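You operate a simulated robot arm through the tools that you are given. There is no shell and no other tool.

You are at the controls of a simulated robot arm. One attempt, no reset.

JOB
Top the teal beaker up to 200 ml and stir it even.
Fine: pour from the yellow beaker, stir with the orange rod; both go back. Set down upright: yellow beaker.

It is judged by the outcome, as a careful person would: the job done as asked, and still so three seconds after it is handed in. It fails if anything else is knocked over, pushed out of place, dropped, spilled or broken.

ROBOT AND FRAMES
A 7-joint arm with a two-finger parallel gripper, fixed in place. Base frame: the origin is on the floor under the middle of its stand, x ahead of it, y to its left, z up; the work surface is at about z = 0.9. Units: m, degrees, N and s.
It reaches about 1.479 m from its shoulder. Its first joint turns from -166.0 to 166.0 degrees. Payload 4.4 kg.
Tool frame: the origin (TCP) lies between the finger pads and is the grasp point; the fingertips stand 0.023 m ahead of it; z points along the fingers, y is the line along which they close. The gripper opens to 0.094 m. The fingers are 0.038 m wide and 0.01 m thick; the gripper's body (0.054 by 0.096 m) begins 0.039 m behind the TCP.
Orientation is told as [roll, pitch, yaw] about the base's x, y, z axes, in that order, counted from this pose: with the fingers straight down and closing along the base's y, the tool's x points along the base's -x, its y along +y and its z along -z.

CONTROLS
- The arm moves only by the tool nudge_tool. Its argument "motion" is a list of rows, each a list of 7 numbers: the shift along the base's x, y, z in units of 50 mm (1.0 is 50 mm), then the turn, a rotation vector about the base's x, y, z in units of 6 degrees (1.0 is 6 degrees), then the finger opening in m, from 0 to 0.094. In form: [[dx, dy, dz, rx, ry, rz, claw], ...]. A call has 1 to 20 rows; each row shifts and turns the commanded pose from where the row before left it. A call with a number of a shift or a turn outside -1 to 1 is refused whole. Rows are played at 5 a second. More than 0.05 m and 8.6 degrees between two rows, or a gripper value outside its range, and nothing of the call is played. A pose out of reach is approached as far as the arm can. The call stops where the force on the tool passes 40 N (or 10 N more than at its start, if that is more) or the arm is blocked; 0.2 s more then pass. Each finger travels about 0.072 m/s and halts on what it meets, pressing with about 33 N; the grip force reading is that of the motor and also rises with nothing between the fingers. The clock runs only during rows and for 0.2 s after the last one: add rows that do not move to give the fingers time. It gives the time, the measured TCP pose, the force on the tool (base axes), the opening and the grip force at its end, in the units of the frame above (readings bear some noise), with the torque about the TCP (base axes, N m) and any sound that the robot's microphone picked up.
- Cameras (640 x 400 px; columns grow to the right, rows downward): "scene" is fixed at [0.2187, -0.4925, 1.6901]; the picture's right is [-0.18, -0.98, 0.00], its down [-0.76, 0.14, -0.64] and it looks along [0.63, -0.12, -0.77] (base axes); focal length 283 px, centre (320, 200). "wrist" rides on the gripper at [0.086, 0.016, -0.074] in the tool frame; the picture's right is [-0.18, 0.98, 0.00], its down [-0.58, -0.11, -0.81] and it looks along [-0.79, -0.15, 0.59] (tool axes); focal length 243 px, centre (320, 200). There is no depth. A picture from a camera that has moved, and an enlarged one, comes with that camera's place and axes in the base frame and with its lens. The place of the scene camera against the robot may be out by one fixed shift of up to 0.025 m in any direction.
- get_image(camera): a new picture of that camera. The clock stands still meanwhile.
- zoom(camera, box): a new picture of the part [left, top, right, bottom] of that camera's present view, enlarged. The clock stands still meanwhile.
- sign_off(): hands the job in; it is judged then, once.

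Nothing tells you positions but the pictures and the camera data. Unless the task says otherwise, let go and move clear before handing in.

The tools are called as a command line: name --pt "numbers of a row" for each row, then --argument value for the rest, lists and objects as JSON in quotes. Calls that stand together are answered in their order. nudge_tool: Moves the arm, as the interface text tells. Its arguments: {"type":"object","properties":{"motion":{"type":"array"}},"required":["motion"]} The other tools are called the same way: get_image (camera) takes a picture; zoom (camera, box) takes an enlarged picture of a part of a camera's view; sign_off () hands the job in.

At the start:

```text
clock: 0.0
tool_pos: [0.5675, -0.2544, 1.3332]
tcp_rot: [-0.1, -0.1, 0.1]
wrist_force: [0.6, -0.2, 0.0]
moment: [-0.02, -0.01, -0.01]
width: 0.094
finger_force: 0.0
```

scene: 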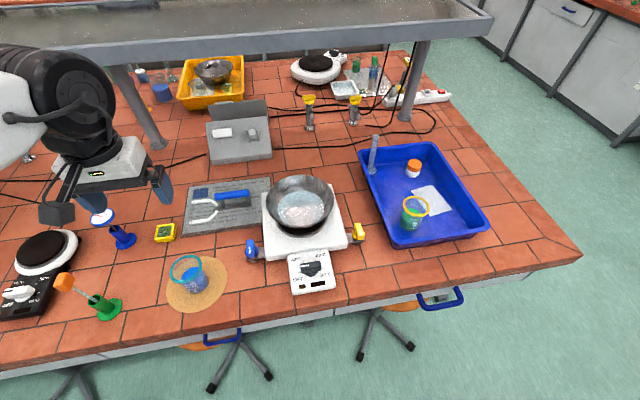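
wrist: 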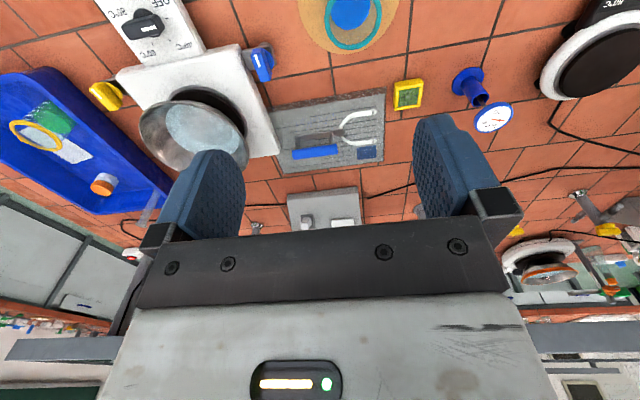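

I see a teal-rimmed beaker on a cork mat near the front edge, a yellow-rimmed beaker in the blue tray, and an orange-topped rod in a green holder at the left. I'll zoom in on each before moving.

zoom --camera "scene" --box '[150, 230, 250, 320]'

zoom --camera "scene" --box '[370, 150, 490, 250]'

zoom --camera "scene" --box '[40, 250, 140, 330]'

zoom --camera "scene" --box '[0, 180, 320, 380]'

zoom --camera "wrist" --box '[0, 0, 320, 200]'

zoom --camera "wrist" --box '[320, 0, 640, 200]'

```text
4.44 times, centred on (200, 275) of scene
camera zoom: at [0.2187, -0.4925, 1.6901], right [-0.18, -0.98, 0.0], down [-0.76, 0.14, -0.64], along [0.63, -0.12, -0.77], focal length 1258 px, centre (853, -133)
```

zoom: 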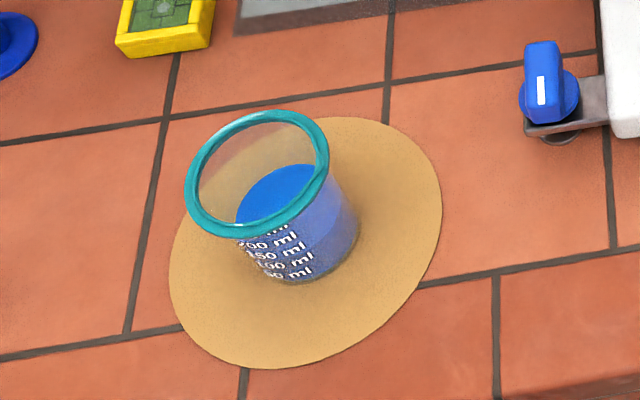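

```text
4.00 times, centred on (430, 200) of scene
camera zoom: at [0.2187, -0.4925, 1.6901], right [-0.18, -0.98, 0.0], down [-0.76, 0.14, -0.64], along [0.63, -0.12, -0.77], focal length 1132 px, centre (-120, 200)
```

zoom: 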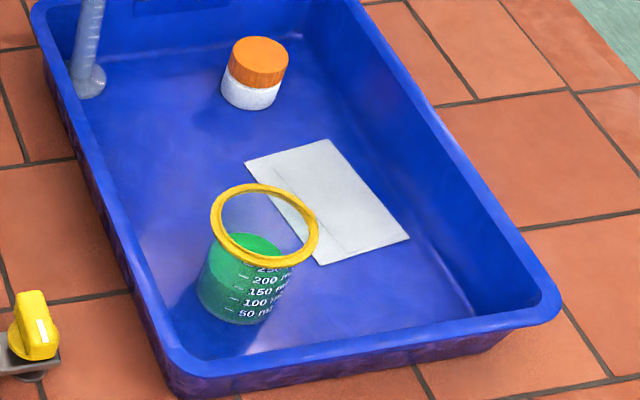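

```text
5.00 times, centred on (90, 290) of scene
camera zoom: at [0.2187, -0.4925, 1.6901], right [-0.18, -0.98, 0.0], down [-0.76, 0.14, -0.64], along [0.63, -0.12, -0.77], focal length 1415 px, centre (1470, -250)
```

zoom: 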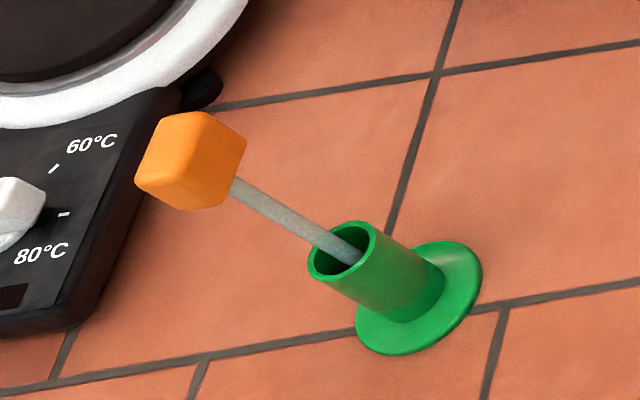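

```text
2.00 times, centred on (160, 280) of scene
camera zoom: at [0.2187, -0.4925, 1.6901], right [-0.18, -0.98, 0.0], down [-0.76, 0.14, -0.64], along [0.63, -0.12, -0.77], focal length 566 px, centre (640, 40)
```

zoom: 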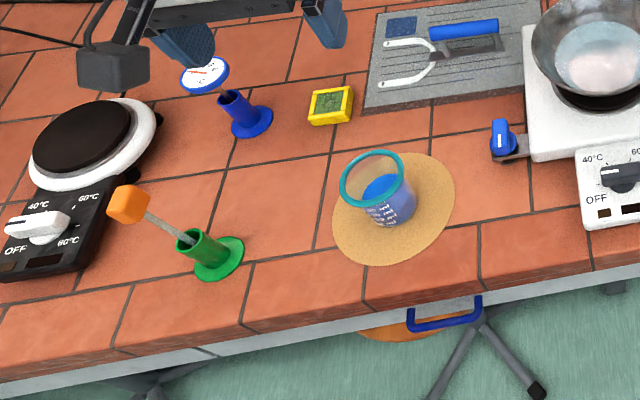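

```text
2.00 times, centred on (160, 100) of wrist
camera zoom: at [0.481, -0.2387, 1.4078], right [0.18, 0.98, 0.0], down [0.58, -0.11, 0.81], along [0.79, -0.15, -0.59], focal length 485 px, centre (640, 400)
```

zoom: 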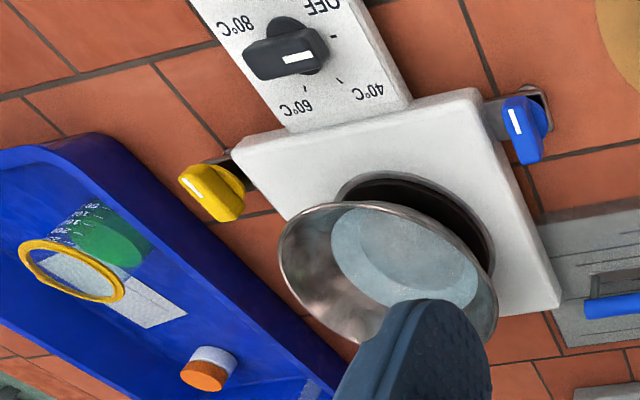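

```text
2.00 times, centred on (480, 100) of wrist
camera zoom: at [0.481, -0.2387, 1.4078], right [0.18, 0.98, 0.0], down [0.58, -0.11, 0.81], along [0.79, -0.15, -0.59], focal length 485 px, centre (0, 400)
```

zoom: 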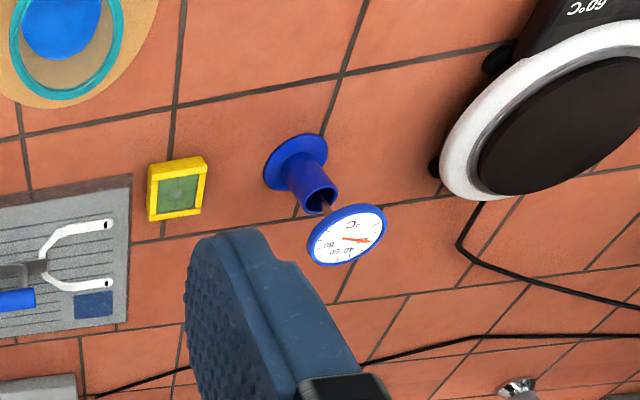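

The teal beaker is near (0.61, -0.21), the yellow beaker near (0.70, -0.885) in the tray, and the rod in its holder near (0.58, 0.025). I'll zoom closer to read the graduations before moving.

zoom --camera "scene" --box '[165, 250, 215, 300]'

zoom --camera "scene" --box '[390, 190, 440, 240]'

zoom --camera "scene" --box '[330, 120, 500, 260]'

```text
8.00 times, centred on (190, 275) of scene
camera zoom: at [0.2187, -0.4925, 1.6901], right [-0.18, -0.98, 0.0], down [-0.76, 0.14, -0.64], along [0.63, -0.12, -0.77], focal length 2265 px, centre (1360, -400)
```

zoom: 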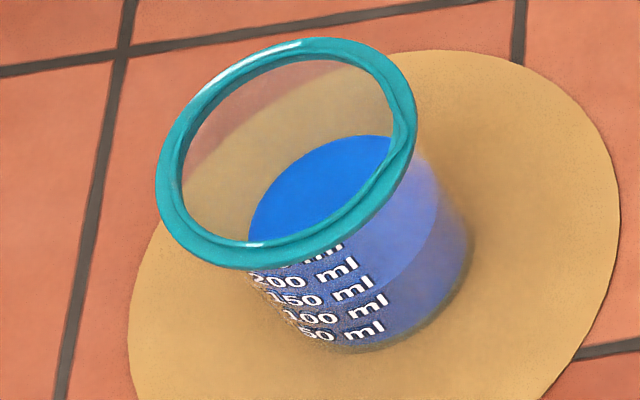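

```text
8.00 times, centred on (415, 215) of scene
camera zoom: at [0.2187, -0.4925, 1.6901], right [-0.18, -0.98, 0.0], down [-0.76, 0.14, -0.64], along [0.63, -0.12, -0.77], focal length 2265 px, centre (-440, 80)
```

zoom: 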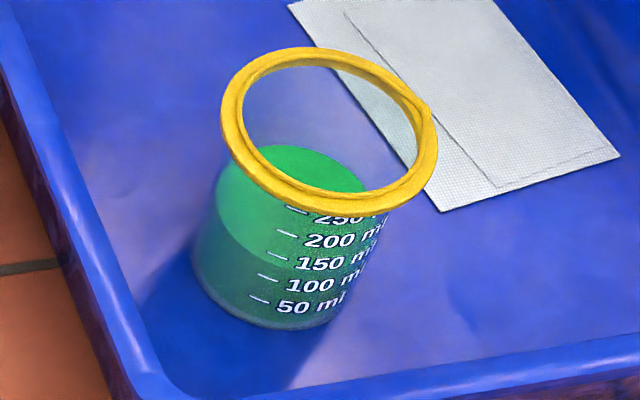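

```text
2.86 times, centred on (415, 190) of scene
camera zoom: at [0.2187, -0.4925, 1.6901], right [-0.18, -0.98, 0.0], down [-0.76, 0.14, -0.64], along [0.63, -0.12, -0.77], focal length 809 px, centre (49, 229)
```

zoom: 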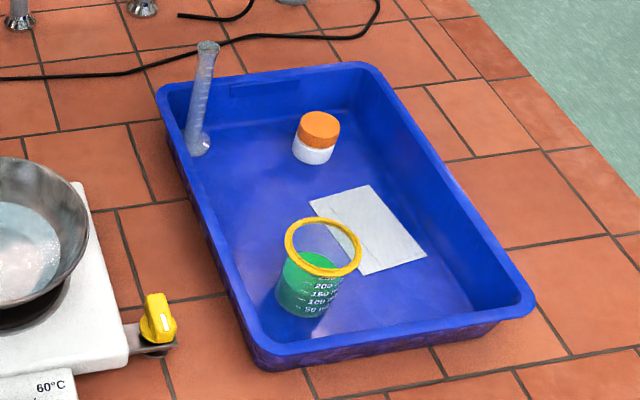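

Teal looks like roughly 150 ml and yellow like roughly 150–200 ml, but the ticks are seen at an angle. I'll lower the arm in front of the teal beaker with a slight forward tilt so the wrist camera can read it from the side.

nudge_tool --pt "-0.42 0.155 -0.866 0 -0.476 0 0.094" --pt "-0.42 0.155 -0.866 0 -0.476 0 0.094" --pt "-0.42 0.155 -0.866 0 -0.476 0 0.094" --pt "-0.42 0.155 -0.866 0 -0.476 0 0.094" --pt "-0.42 0.155 -0.866 0 -0.476 0 0.094" --pt "-0.42 0.155 -0.866 0 -0.476 0 0.094" --pt "-0.42 0.155 -0.866 0 -0.476 0 0.094" --pt "0 0 0 0 0 0 0.094"

get_image --camera "wrist"

get_image --camera "scene"

```text
clock: 1.8
tool_pos: [0.4199, -0.1992, 1.0302]
tcp_rot: [-0.2, -20.2, 0.0]
wrist_force: [-0.5, -0.7, -0.1]
moment: [0.0, 0.01, 0.01]
width: 0.0939
finger_force: 0.0
```

```text
taken
camera wrist: at [0.3131, -0.1839, 1.0708], right [0.17, 0.98, 0.06], down [0.27, -0.11, 0.96], along [0.95, -0.15, -0.28], focal length 243 px, centre (320, 200)
```

wrist: 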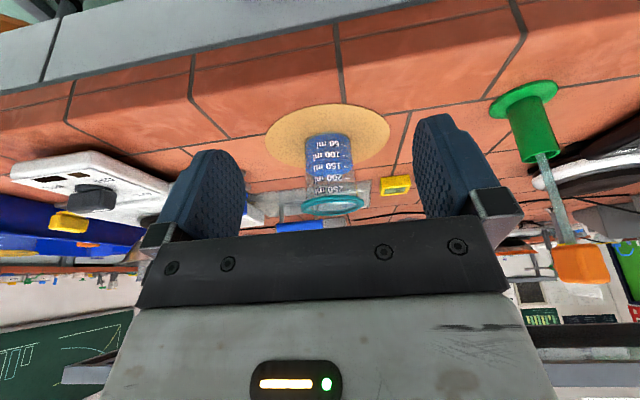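

```text
taken
```

scene: 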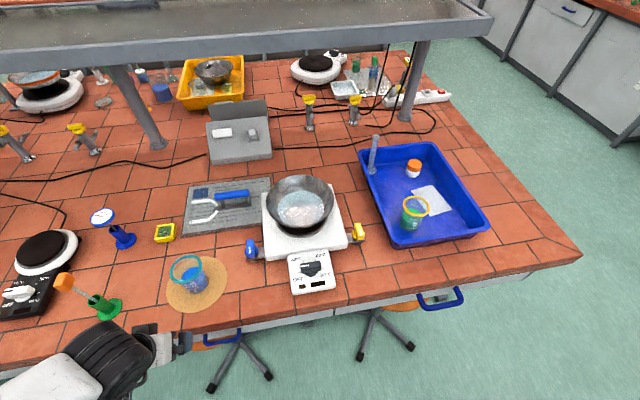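

The side view works, with the teal label facing the camera. I'll enlarge it along with the rod and the surrounding items.

zoom --camera "wrist" --box '[290, 125, 380, 220]'

zoom --camera "wrist" --box '[480, 70, 640, 300]'

zoom --camera "wrist" --box '[0, 140, 200, 265]'

```text
4.21 times, centred on (335, 172) of wrist
camera zoom: at [0.3131, -0.1839, 1.0708], right [0.17, 0.98, 0.06], down [0.27, -0.11, 0.96], along [0.95, -0.15, -0.28], focal length 1022 px, centre (257, 316)
```

zoom: 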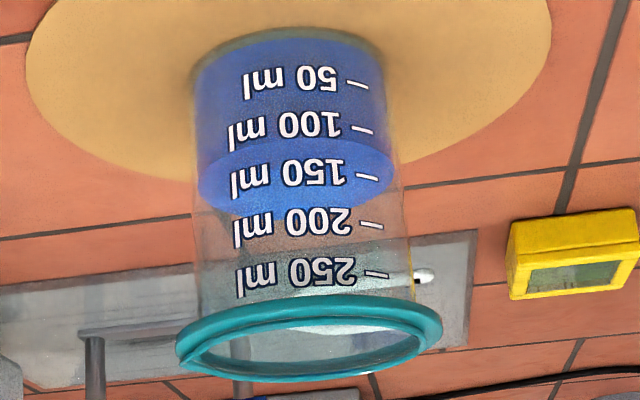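

```text
1.74 times, centred on (560, 185) of wrist
camera zoom: at [0.3131, -0.1839, 1.0708], right [0.17, 0.98, 0.06], down [0.27, -0.11, 0.96], along [0.95, -0.15, -0.28], focal length 422 px, centre (-97, 226)
```

zoom: 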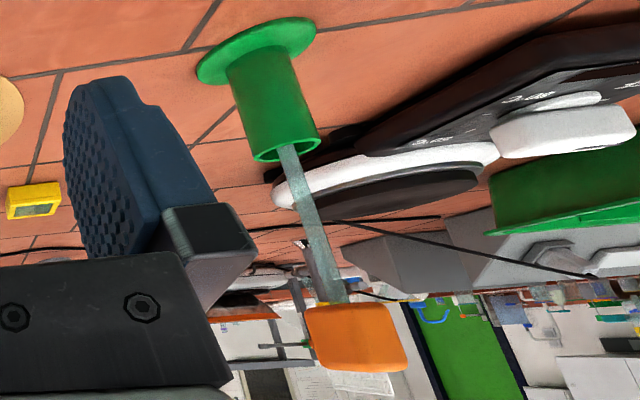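

```text
3.20 times, centred on (100, 202) of wrist
camera zoom: at [0.3131, -0.1839, 1.0708], right [0.17, 0.98, 0.06], down [0.27, -0.11, 0.96], along [0.95, -0.15, -0.28], focal length 776 px, centre (1024, 192)
```

zoom: 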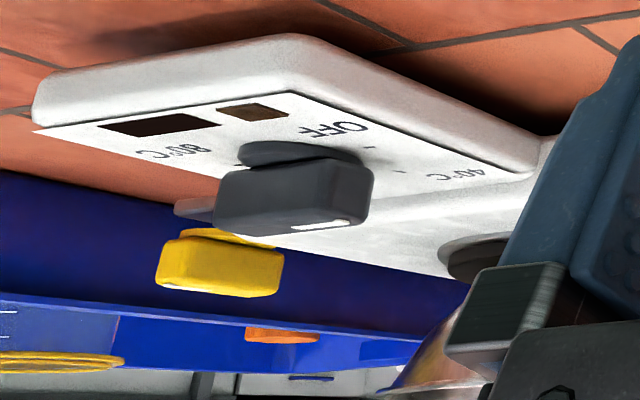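

zoom --camera "wrist" --box '[298, 130, 362, 180]'

zoom --camera "wrist" --box '[310, 145, 350, 170]'

```text
8.00 times, centred on (330, 155) of wrist
camera zoom: at [0.3131, -0.1839, 1.0708], right [0.17, 0.98, 0.06], down [0.27, -0.11, 0.96], along [0.95, -0.15, -0.28], focal length 1941 px, centre (240, 560)
```

zoom: 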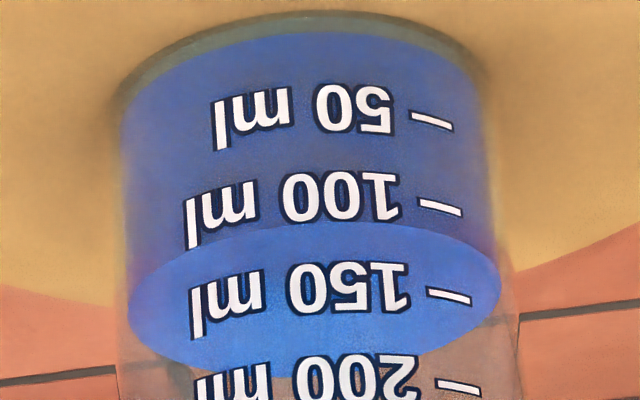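

```text
16.00 times, centred on (330, 158) of wrist
camera zoom: at [0.3131, -0.1839, 1.0708], right [0.17, 0.98, 0.06], down [0.27, -0.11, 0.96], along [0.95, -0.15, -0.28], focal length 3882 px, centre (160, 880)
```

zoom: 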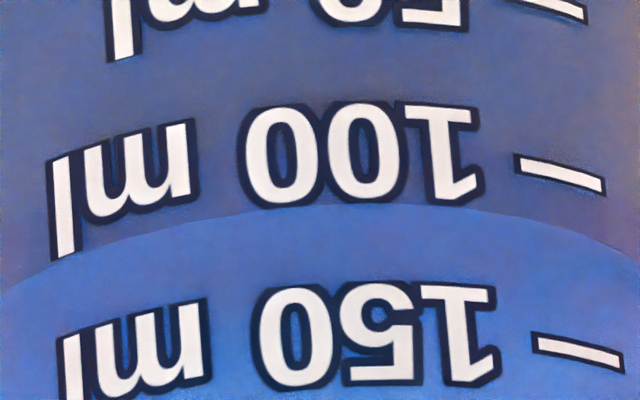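

Teal reads about 110–115 ml, so it needs roughly 85–90 ml more. Next I'll lift clear and move to the right so the wrist camera can inspect the yellow beaker and the tray walls.

nudge_tool --pt "0 0 1 0 0.5 0 0.094" --pt "0 0 1 0 0.5 0 0.094" --pt "0 0 1 0 0.5 0 0.094" --pt "0 0 0.4 0 0.5 0 0.094" --pt "0 -1 0 0 0.5 0 0.094" --pt "0 -1 0 0 0.5 0 0.094" --pt "0 -1 0 0 0.36 0 0.094" --pt "0 -1 0 0 0 0 0.094" --pt "0 -1 0 0 0 0 0.094" --pt "0 -1 0 0 0 0 0.094" --pt "0 -1 0 0 0 0 0.094" --pt "0 -1 0 0 0 0 0.094" --pt "0 -1 0 0 0 0 0.094" --pt "0 -1 0 0 0 0 0.094" --pt "0 -1 0 0 0 0 0.094" --pt "0 -1 0 0 0 0 0.094" --pt "0 -0.4 0 0 0 0 0.094" --pt "0 0 0 0 0 0 0.094"

get_image --camera "wrist"

get_image --camera "scene"

```text
clock: 3.8
tool_pos: [0.4186, -0.4511, 1.1867]
tcp_rot: [0.9, 1.0, -0.1]
wrist_force: [-0.6, -1.5, -0.5]
moment: [0.1, -0.08, -0.03]
width: 0.0937
finger_force: 0.2
stopped in row 10: the force on the tool passed its limit at 44 N (the readings are from after the stop); the commanded pose is now the measured one
```

```text
taken
camera wrist: at [0.3336, -0.4358, 1.2636], right [0.19, 0.98, 0.01], down [0.59, -0.12, 0.79], along [0.78, -0.14, -0.61], focal length 243 px, centre (320, 200)
```

wrist: 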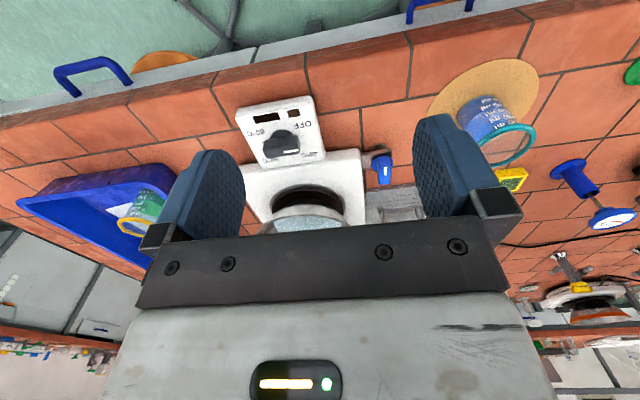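

```text
taken
```

scene: 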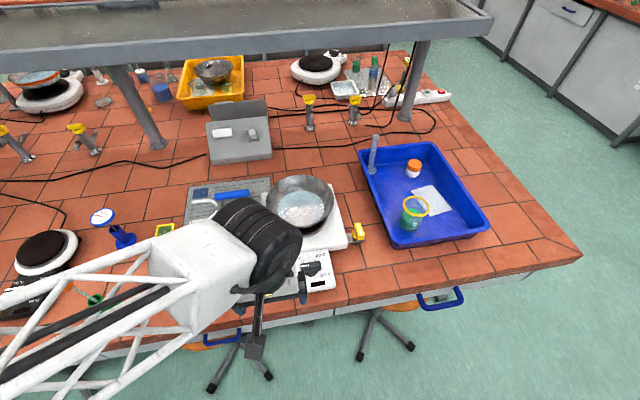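

The call stopped on a 44 N reading, but I see nothing near the gripper and everything still stands, so it was probably a dynamic jolt from moving fast close to the base. I'll continue in smaller steps.

nudge_tool --pt "0 0 0 0 0 0 0.094" --pt "0 -0.3 0.1 0 0 0 0.094" --pt "0 -0.5 0.1 0 0 0 0.094" --pt "0 -0.5 0 0 0 0 0.094" --pt "0 -0.5 0 0 0 0 0.094" --pt "0 -0.5 0 0 0 0 0.094" --pt "0 -0.5 0 0 0 0 0.094" --pt "0 -0.5 0 0 0 0 0.094" --pt "0 -0.5 0 0 0 0 0.094" --pt "0 -0.5 0 0 0 0 0.094" --pt "0 -0.5 0 0 0 0 0.094" --pt "0 -0.5 0 0 0 0 0.094" --pt "0 -0.5 0 0 0 0 0.094" --pt "0 -0.5 0 0 0 0 0.094" --pt "0 -0.5 0 0 0 0 0.094" --pt "0 -0.3 0 0 0 0 0.094" --pt "0 0 0 0 0 0 0.094"

get_image --camera "wrist"

get_image --camera "scene"

```text
clock: 7.4
tool_pos: [0.4181, -0.8044, 1.1984]
tcp_rot: [0.7, 0.9, -0.2]
wrist_force: [0.0, 0.7, 0.1]
moment: [0.01, 0.01, -0.02]
width: 0.0939
finger_force: 0.0
```

```text
taken
camera wrist: at [0.3326, -0.7903, 1.2756], right [0.19, 0.98, 0.01], down [0.59, -0.12, 0.8], along [0.78, -0.14, -0.61], focal length 243 px, centre (320, 200)
```

wrist: 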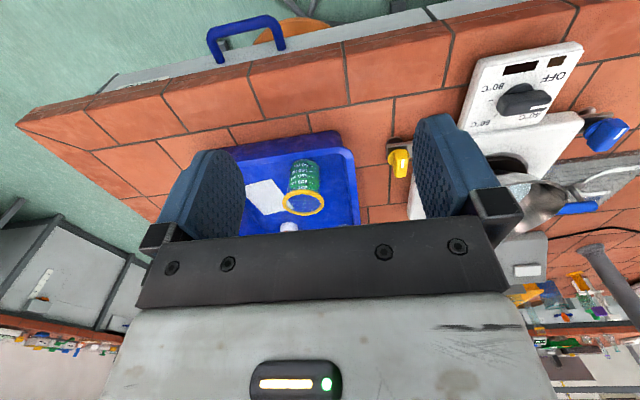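

```text
taken
```

scene: 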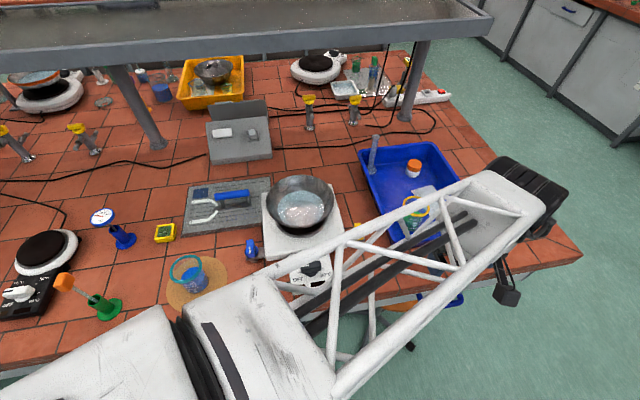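

zoom --camera "wrist" --box '[230, 120, 370, 240]'

zoom --camera "wrist" --box '[275, 145, 335, 220]'

zoom --camera "wrist" --box '[370, 30, 640, 240]'

```text
3.33 times, centred on (300, 180) of wrist
camera zoom: at [0.3326, -0.7903, 1.2756], right [0.19, 0.98, 0.01], down [0.59, -0.12, 0.8], along [0.78, -0.14, -0.61], focal length 809 px, centre (387, 267)
```

zoom: 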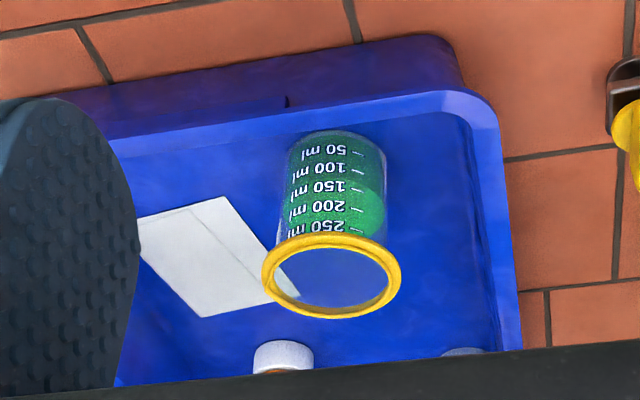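

```text
5.33 times, centred on (305, 182) of wrist
camera zoom: at [0.3326, -0.7903, 1.2756], right [0.19, 0.98, 0.01], down [0.59, -0.12, 0.8], along [0.78, -0.14, -0.61], focal length 1294 px, centre (400, 293)
```

zoom: 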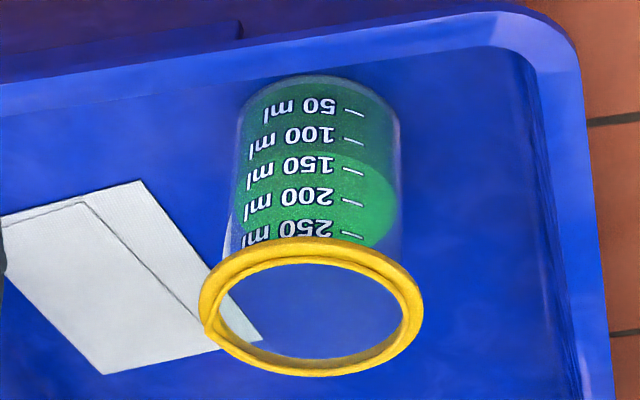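

```text
1.90 times, centred on (505, 135) of wrist
camera zoom: at [0.3326, -0.7903, 1.2756], right [0.19, 0.98, 0.01], down [0.59, -0.12, 0.8], along [0.78, -0.14, -0.61], focal length 462 px, centre (-32, 324)
```

zoom: 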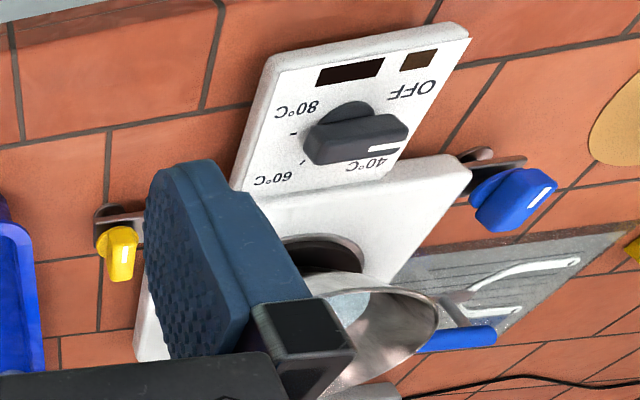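

zoom --camera "wrist" --box '[288, 155, 328, 192]'

zoom --camera "wrist" --box '[250, 125, 370, 200]'

```text
10.81 times, centred on (308, 174) of wrist
camera zoom: at [0.3326, -0.7903, 1.2756], right [0.19, 0.98, 0.01], down [0.59, -0.12, 0.8], along [0.78, -0.14, -0.61], focal length 2623 px, centre (450, 486)
```

zoom: 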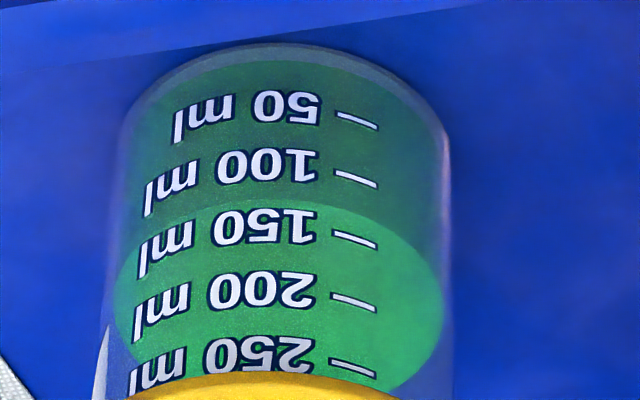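

```text
5.33 times, centred on (310, 162) of wrist
camera zoom: at [0.3326, -0.7903, 1.2756], right [0.19, 0.98, 0.01], down [0.59, -0.12, 0.8], along [0.78, -0.14, -0.61], focal length 1294 px, centre (373, 400)
```

zoom: 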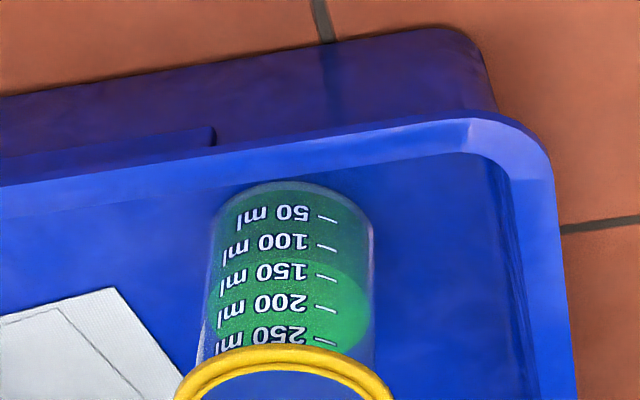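

Yellow reads roughly 120 ml and stands about 7 cm from the tray's front wall, with its spout facing -y. The wrist camera would hit the tray if it hung below the gripper, so I want it on top for a side grasp. First I'll test high up whether the wrist can yaw that far.

nudge_tool --pt "0 0 0.5 0 0 -0.5 0.094" --pt "0 0 0.5 0 0 -1 0.094" --pt "0 0 0 0 0 -1 0.094" --pt "0 0 0 0 0 -1 0.094" --pt "0 0 0 0 0 -1 0.094" --pt "0 0 0 0 0 -1 0.094" --pt "0 0 0 0 0 -1 0.094" --pt "0 0 0 0 0 -1 0.094" --pt "0 0 0 0 0 -1 0.094" --pt "0 0 0 0 0 -1 0.094" --pt "0 0 0 0 0 -1 0.094" --pt "0 0 0 0 0 -1 0.094" --pt "0 0 0 0 0 -1 0.094" --pt "0 0 0 0 0 -1 0.094" --pt "0 0 0 0 0 -1 0.094" --pt "0 0 0 0 0 -0.5 0.094" --pt "0 0 0 0 0 0 0.094"

get_image --camera "scene"

get_image --camera "wrist"

```text
clock: 11.0
tool_pos: [0.4185, -0.8046, 1.248]
tcp_rot: [0.6, 0.8, -90.1]
wrist_force: [0.3, -0.1, -0.1]
moment: [-0.02, -0.03, -0.01]
width: 0.0939
finger_force: 0.1
```

```text
taken
```

scene: 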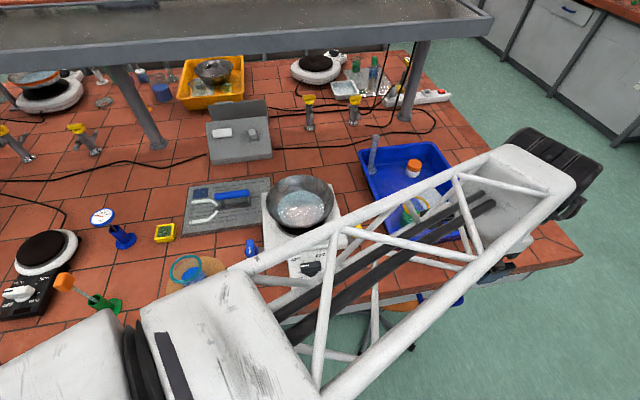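

```text
taken
camera wrist: at [0.4339, -0.7206, 1.325], right [0.98, -0.19, 0.01], down [-0.12, -0.59, 0.8], along [-0.14, -0.78, -0.61], focal length 243 px, centre (320, 200)
```

wrist: 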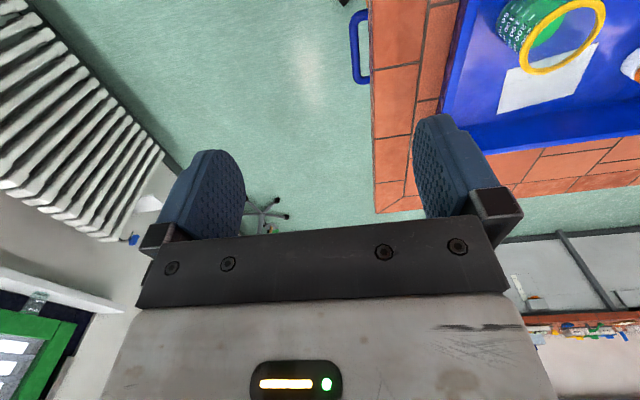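

Yaw −90° worked. I'll continue on to −180°.

nudge_tool --pt "0 0 0 0 0 -0.5 0.094" --pt "0 0 0 0 0 -1 0.094" --pt "0 0 0 0 0 -1 0.094" --pt "0 0 0 0 0 -1 0.094" --pt "0 0 0 0 0 -1 0.094" --pt "0 0 0 0 0 -1 0.094" --pt "0 0 0 0 0 -1 0.094" --pt "0 0 0 0 0 -1 0.094" --pt "0 0 0 0 0 -1 0.094" --pt "0 0 0 0 0 -1 0.094" --pt "0 0 0 0 0 -1 0.094" --pt "0 0 0 0 0 -1 0.094" --pt "0 0 0 0 0 -1 0.094" --pt "0 0 0 0 0 -1 0.094" --pt "0 0 0 0 0 -1 0.094" --pt "0 0 0 0 0 -0.5 0.094" --pt "0 0 0 0 0 0 0.094"

get_image --camera "scene"

get_image --camera "wrist"

```text
clock: 14.6
tool_pos: [0.4188, -0.8043, 1.2478]
tcp_rot: [0.7, 0.9, 179.7]
wrist_force: [0.0, 0.3, 0.6]
moment: [-0.05, 0.01, 0.0]
width: 0.094
finger_force: 0.0
```

```text
taken
```

scene: 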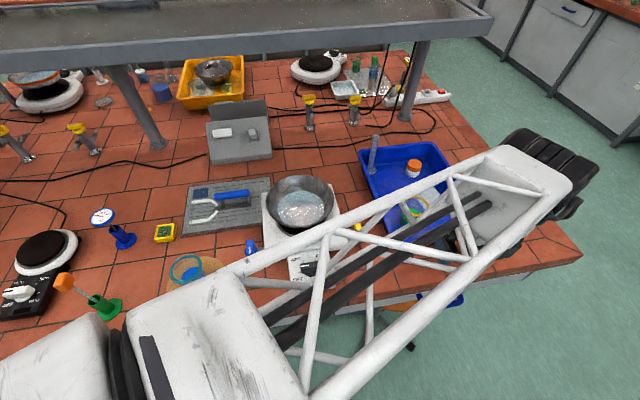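

```text
taken
camera wrist: at [0.5037, -0.8211, 1.3252], right [-0.19, -0.98, 0.01], down [-0.59, 0.12, 0.8], along [-0.78, 0.14, -0.61], focal length 243 px, centre (320, 200)
```

wrist: 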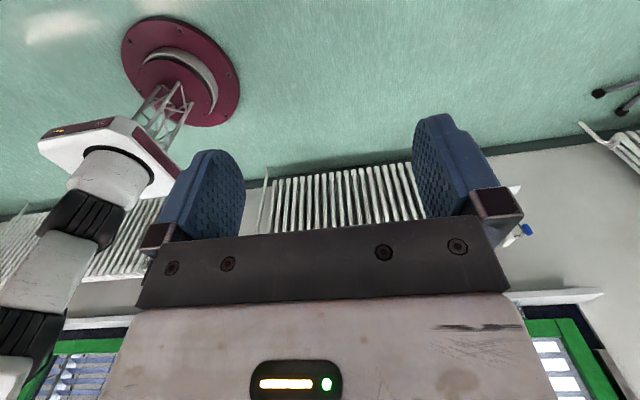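

Yaw 180° is reachable with the camera on the +x side. Now I'll test pitching the tool up to near-horizontal, pointing +x with the camera on top, still high and clear of everything.

nudge_tool --pt "0.1 0 0 0.117 -0.5 0 0.094" --pt "0.2 0 0 0 -1 0 0.094" --pt "0.2 0 0 0 -1 0 0.094" --pt "0.2 0 0 0 -1 0 0.094" --pt "0.2 0 0 0 -1 0 0.094" --pt "0.2 0 0 0 -1 0 0.094" --pt "0.2 0 0 0 -1 0 0.094" --pt "0.2 0 0 0 -1 0 0.094" --pt "0.2 0 0 0 -1 0 0.094" --pt "0.2 0 0 0 -1 0 0.094" --pt "0.2 0 0 0 -1 0 0.094" --pt "0.1 0 0 0 -1 0 0.094" --pt "0 0 0 0 0 0 0.094" --pt "0 0 0 0 0 0 0.094"

get_image --camera "scene"

get_image --camera "wrist"

```text
clock: 17.6
tool_pos: [0.5277, -0.8056, 1.2477]
tcp_rot: [-0.7, 69.8, 179.3]
wrist_force: [0.4, -0.2, -0.2]
moment: [-0.02, 0.0, 0.02]
width: 0.0941
finger_force: 0.1
```

```text
taken
```

scene: 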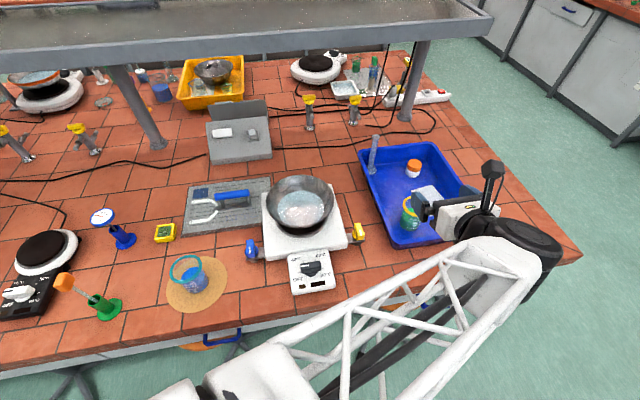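

```text
taken
camera wrist: at [0.4882, -0.8224, 1.356], right [-0.06, -0.98, -0.18], down [-0.96, 0.11, -0.27], along [0.28, 0.15, -0.95], focal length 243 px, centre (320, 200)
```

wrist: 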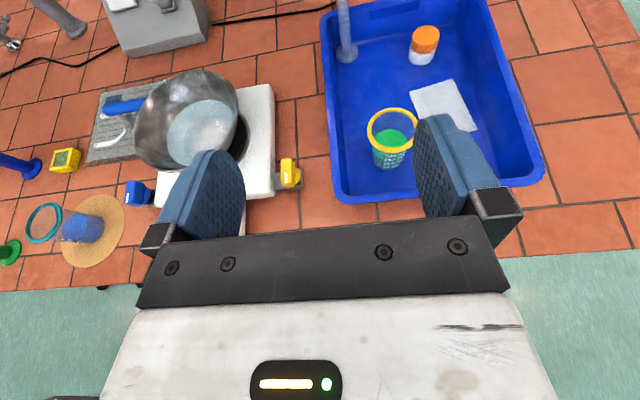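

The near-horizontal pose works, and the wrist camera now looks down over the scene from above the gripper. I'll zoom in on the hand shape, the tray and the beaker for precise geometry.

zoom --camera "scene" --box '[380, 140, 580, 265]'

zoom --camera "wrist" --box '[310, 50, 550, 220]'

zoom --camera "wrist" --box '[0, 150, 200, 290]'

```text
3.20 times, centred on (480, 202) of scene
camera zoom: at [0.2187, -0.4925, 1.6901], right [-0.18, -0.98, 0.0], down [-0.76, 0.14, -0.64], along [0.63, -0.12, -0.77], focal length 906 px, centre (-192, 192)
```

zoom: 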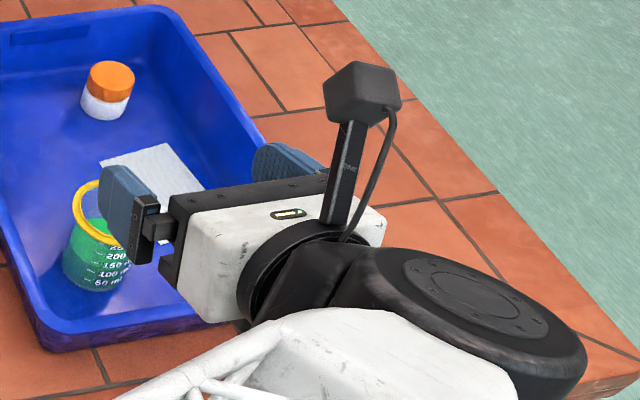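

```text
2.35 times, centred on (430, 135) of wrist
camera zoom: at [0.4882, -0.8224, 1.356], right [-0.06, -0.98, -0.18], down [-0.96, 0.11, -0.27], along [0.28, 0.15, -0.95], focal length 571 px, centre (61, 353)
```

zoom: 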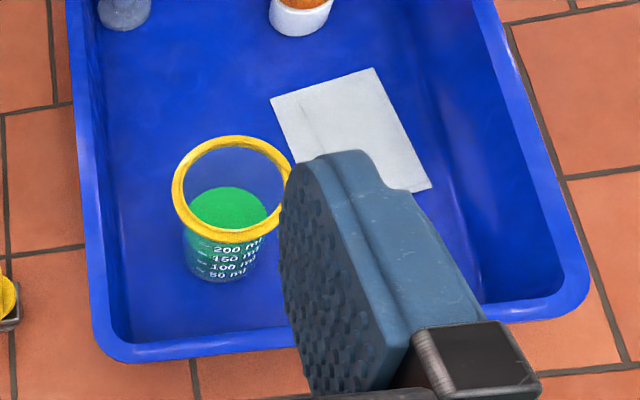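

```text
2.86 times, centred on (100, 220) of wrist
camera zoom: at [0.4882, -0.8224, 1.356], right [-0.06, -0.98, -0.18], down [-0.96, 0.11, -0.27], along [0.28, 0.15, -0.95], focal length 693 px, centre (949, 143)
```

zoom: 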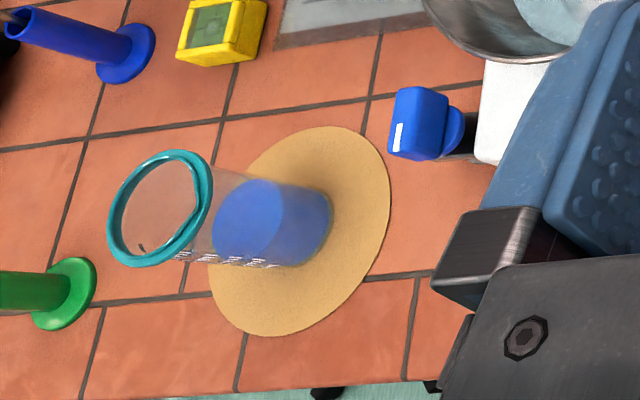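

The tray rim is high, at about z = 0.975, so a side grasp would foul its front wall. The plan is now a vertical grasp with the camera on the +x side, followed by a pour toward −x by tipping the hand to the horizontal pose I just proved. I'll rotate back to vertical above the yellow beaker at about (0.697, −0.889).

nudge_tool --pt "0.28 -0.14 0 0 1 0.117 0.094" --pt "0.28 -0.14 0 0 1 0 0.094" --pt "0.28 -0.14 0 0 1 0 0.094" --pt "0.28 -0.14 0 0 1 0 0.094" --pt "0.28 -0.14 0 0 1 0 0.094" --pt "0.28 -0.14 0 0 1 0 0.094" --pt "0.28 -0.14 0 0 1 0 0.094" --pt "0.28 -0.14 0 0 1 0 0.094" --pt "0.28 -0.14 0 0 1 0 0.094" --pt "0.28 -0.14 0 0 1 0 0.094" --pt "0.28 -0.14 0 0 1 0 0.094" --pt "0.28 -0.14 0 0 0.63 0 0.094" --pt "0 0 -0.5 0 0 0 0.094" --pt "0 0 -0.7 0 0 0 0.094" --pt "0 0 -0.5 0 0 0 0.094" --pt "0 0 0 0 0 0 0.094" --pt "0 0 0 0 0 0 0.094"

get_image --camera "wrist"

get_image --camera "scene"

```text
clock: 21.2
tool_pos: [0.696, -0.8897, 1.1652]
tcp_rot: [-0.8, 0.1, -180.0]
wrist_force: [-0.1, -0.4, -1.1]
moment: [0.01, -0.05, 0.0]
width: 0.0942
finger_force: 0.1
```

```text
taken
camera wrist: at [0.783, -0.9068, 1.2395], right [-0.18, -0.98, -0.01], down [-0.58, 0.1, 0.81], along [-0.79, 0.15, -0.59], focal length 243 px, centre (320, 200)
```

wrist: 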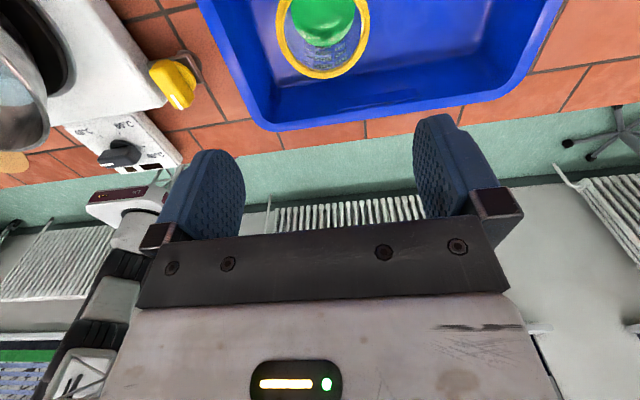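

```text
taken
```

scene: 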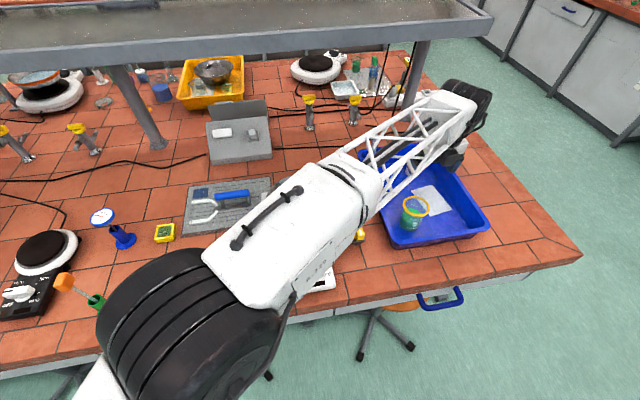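

zoom --camera "wrist" --box '[240, 0, 400, 100]'

```text
4.00 times, centred on (320, 50) of wrist
camera zoom: at [0.783, -0.9068, 1.2395], right [-0.18, -0.98, -0.01], down [-0.58, 0.1, 0.81], along [-0.79, 0.15, -0.59], focal length 970 px, centre (320, 800)
```

zoom: 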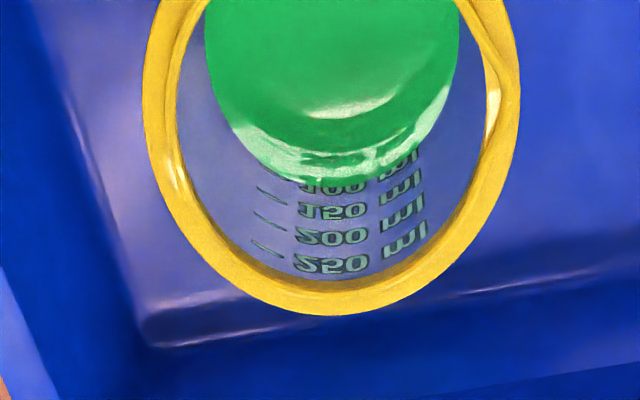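

The rim is centred under the gripper to within about 1 mm. I'll level the small roll error and descend over the beaker with fully open fingers.

nudge_tool --pt "0.02 0 -0.4 -0.133 0 0 0.094" --pt "0 -0.01 -0.7 0 0 0 0.094" --pt "0 0 -0.7 0 0 0 0.094" --pt "0 0 -0.7 0 0 0 0.094" --pt "0 0 -0.4 0 0 0 0.094" --pt "0 0 0 0 0 0 0.094" --pt "0 0 0 0 0 0 0.094"

get_image --camera "wrist"

get_image --camera "scene"

```text
clock: 22.8
tool_pos: [0.6979, -0.89, 1.0193]
tcp_rot: [0.2, 0.1, -179.9]
wrist_force: [0.5, 0.3, -0.4]
moment: [0.01, -0.02, 0.01]
width: 0.0938
finger_force: 0.0
```

```text
taken
camera wrist: at [0.7835, -0.9066, 1.094], right [-0.18, -0.98, 0.0], down [-0.58, 0.11, 0.81], along [-0.79, 0.15, -0.59], focal length 243 px, centre (320, 200)
```

wrist: 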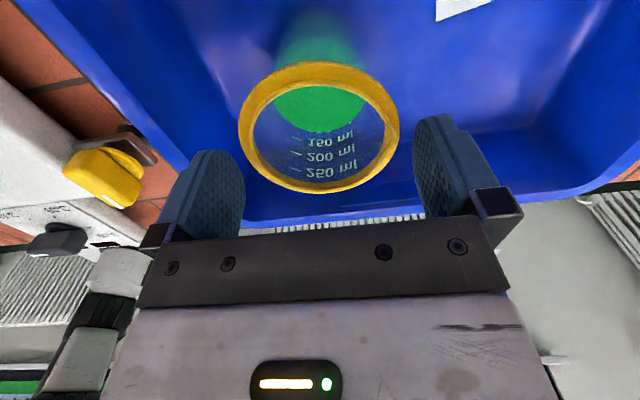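

```text
taken
```

scene: 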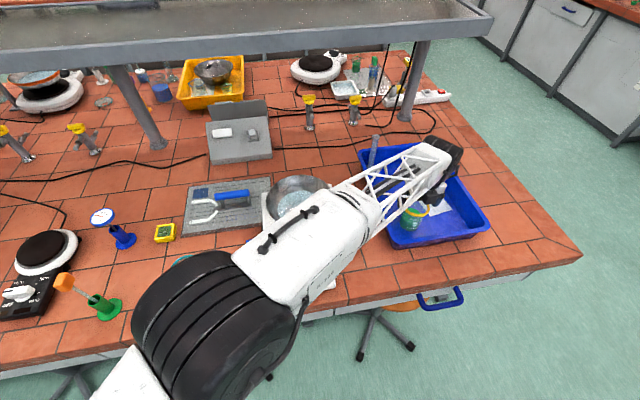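

The rim sits centred between the open fingers. I'll lower another 5 cm carefully.

nudge_tool --pt "0 0 -0.3 0 0 0 0.094" --pt "0 0 -0.3 0 0 0 0.094" --pt "0 0 -0.2 0 0 0 0.094" --pt "0 0 -0.1 0 0 0 0.094" --pt "0 0 0 0 0 0 0.094" --pt "0 0 0 0 0 0 0.094"

get_image --camera "wrist"

```text
clock: 24.2
tool_pos: [0.6973, -0.889, 0.9731]
tcp_rot: [0.1, 0.0, -180.0]
wrist_force: [-0.9, 0.2, 0.1]
moment: [0.0, 0.0, -0.01]
width: 0.0939
finger_force: 0.0
```

```text
taken
camera wrist: at [0.7839, -0.9061, 1.0492], right [-0.18, -0.98, 0.0], down [-0.58, 0.11, 0.8], along [-0.79, 0.15, -0.59], focal length 243 px, centre (320, 200)
```

wrist: 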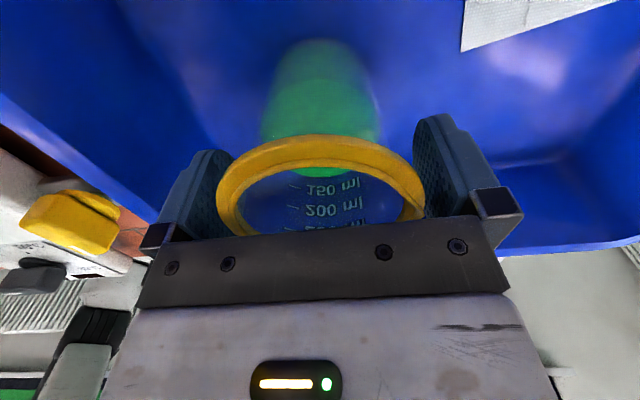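

The rim is between the fingers just below the palm. I'll close and see what width the fingers settle at.

nudge_tool --pt "0 0 0 0 0 0 0.08" --pt "0 0 0 0 0 0 0.07" --pt "0 0 0 0 0 0 0.06" --pt "0 0 0 0 0 0 0.05" --pt "0 0 0 0 0 0 0.05" --pt "0 0 0 0 0 0 0.05"

get_image --camera "wrist"

```text
clock: 25.6
tool_pos: [0.6984, -0.8888, 0.9724]
tcp_rot: [0.2, 0.1, -179.9]
wrist_force: [0.0, -1.1, -0.5]
moment: [0.07, 0.03, 0.02]
width: 0.0783
finger_force: 33.6
```

```text
taken
camera wrist: at [0.7838, -0.9061, 1.0491], right [-0.18, -0.98, 0.0], down [-0.58, 0.11, 0.81], along [-0.79, 0.15, -0.59], focal length 243 px, centre (320, 200)
```

wrist: 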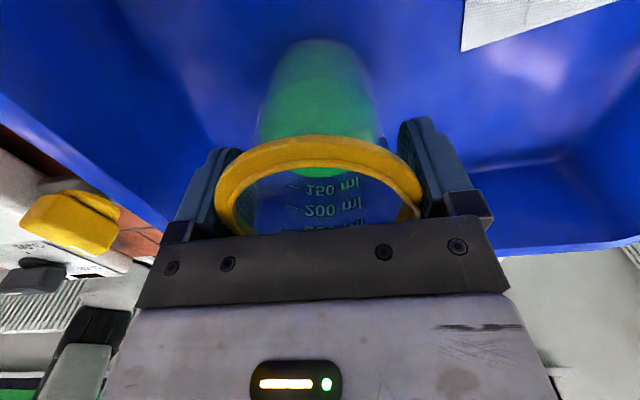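

The width of 0.078 m means the pads grip the yellow lip. I'll lift slightly and check how securely it hangs before trying any tilt.

nudge_tool --pt "0 0 0.1 0 0 0 0.05" --pt "0 0 0.2 0 0 0 0.05" --pt "0 0 0.4 0 0 0 0.05" --pt "0 0 0.6 0 0 0 0.05" --pt "0 0 0.6 0 0 0 0.05" --pt "0 0 0.6 0 0 0 0.05" --pt "0 0 0.4 0 0 0 0.05" --pt "0 0 0.1 0 0 0 0.05" --pt "0 0 0 0 0 0 0.05" --pt "0 0 0 0 0 0 0.05"

get_image --camera "wrist"

get_image --camera "scene"

```text
clock: 27.8
tool_pos: [0.6973, -0.8888, 1.1233]
tcp_rot: [0.1, 0.1, -179.9]
wrist_force: [0.2, 0.2, -1.3]
moment: [-0.01, 0.01, 0.0]
width: 0.0781
finger_force: 32.6
```

```text
taken
camera wrist: at [0.7841, -0.9062, 1.1985], right [-0.18, -0.98, 0.0], down [-0.58, 0.11, 0.81], along [-0.79, 0.15, -0.59], focal length 243 px, centre (320, 200)
```

wrist: 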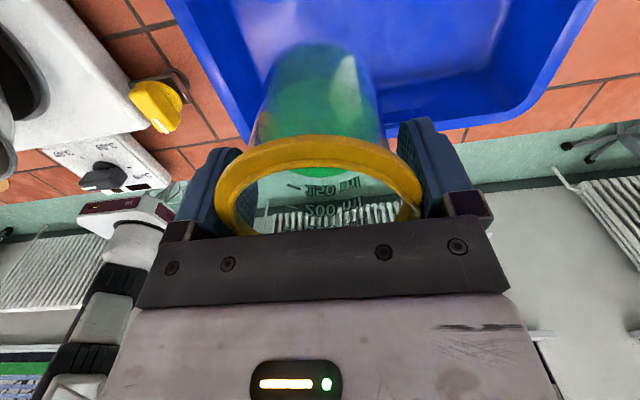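

```text
taken
```

scene: 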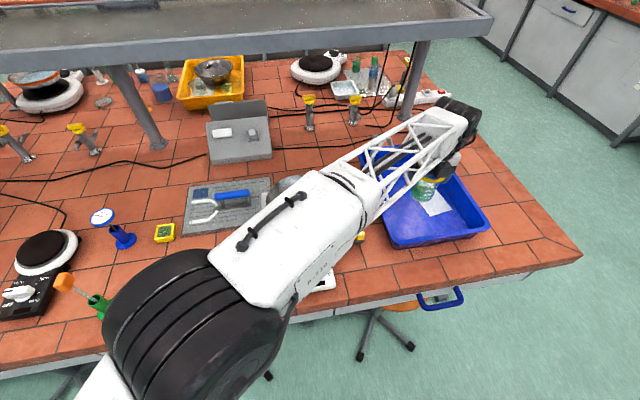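

It lifts cleanly, with about 1.3 N of added load. Now a gentle 30° tilt test here, well below the spill angle, to see whether the beaker turns rigidly with the gripper.

nudge_tool --pt "0 0 0 0 -0.4 0 0.04" --pt "0 0 0 0 -0.6 0 0.04" --pt "0 0 0 0 -0.7 0 0.04" --pt "0 0 0 0 -0.7 0 0.04" --pt "0 0 0 0 -0.7 0 0.04" --pt "0 0 0 0 -0.7 0 0.04" --pt "0 0 0 0 -0.7 0 0.04" --pt "0 0 0 0 -0.5 0 0.04" --pt "0 0 0 0 0 0 0.04" --pt "0 0 0 0 0 0 0.04"

get_image --camera "wrist"

get_image --camera "scene"

```text
clock: 30.0
tool_pos: [0.6976, -0.8896, 1.1231]
tcp_rot: [0.2, 30.0, -179.9]
wrist_force: [0.5, 0.2, -2.4]
moment: [0.0, 0.01, 0.0]
width: 0.0785
finger_force: 33.0
```

```text
taken
camera wrist: at [0.7351, -0.9062, 1.232], right [-0.16, -0.98, -0.09], down [-0.91, 0.11, 0.41], along [-0.39, 0.15, -0.91], focal length 243 px, centre (320, 200)
```

wrist: 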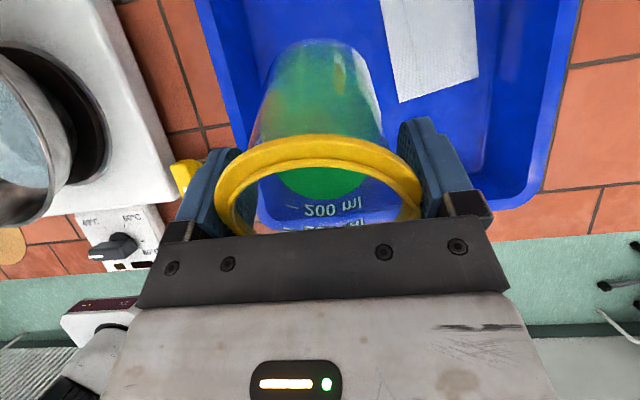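

```text
taken
```

scene: 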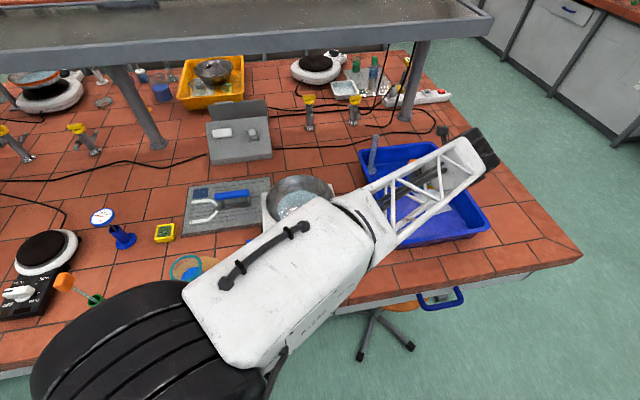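

The beaker stayed rigid relative to the gripper at 30°. I'll extend to about 48°, still below the spill angle, to confirm the grip.

nudge_tool --pt "0 0 0 0 -0.4 0 0.04" --pt "0 0 0 0 -0.6 0 0.04" --pt "0 0 0 0 -0.7 0 0.04" --pt "0 0 0 0 -0.7 0 0.04" --pt "0 0 0 0 -0.6 0 0.04" --pt "0 0 0 0 0 0 0.04" --pt "0 0 0 0 0 0 0.04" --pt "0 0 0 0 0 0 0.04"

get_image --camera "wrist"

```text
clock: 31.8
tool_pos: [0.6975, -0.8888, 1.1235]
tcp_rot: [0.1, 48.1, -179.8]
wrist_force: [0.4, -0.3, -1.8]
moment: [-0.01, 0.02, 0.0]
width: 0.0785
finger_force: 32.9
```

```text
taken
camera wrist: at [0.6997, -0.9063, 1.2385], right [-0.12, -0.98, -0.13], down [-0.99, 0.11, 0.11], along [-0.09, 0.15, -0.99], focal length 243 px, centre (320, 200)
```

wrist: 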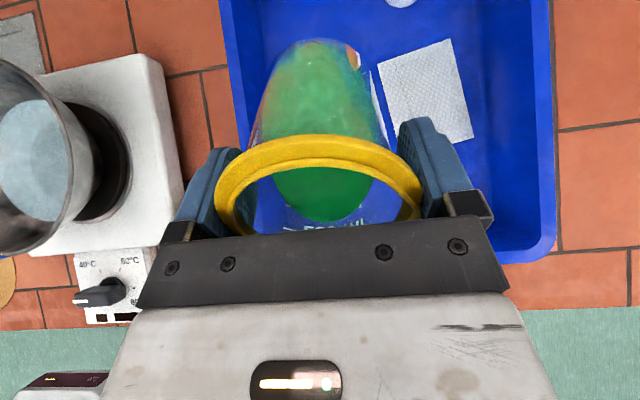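

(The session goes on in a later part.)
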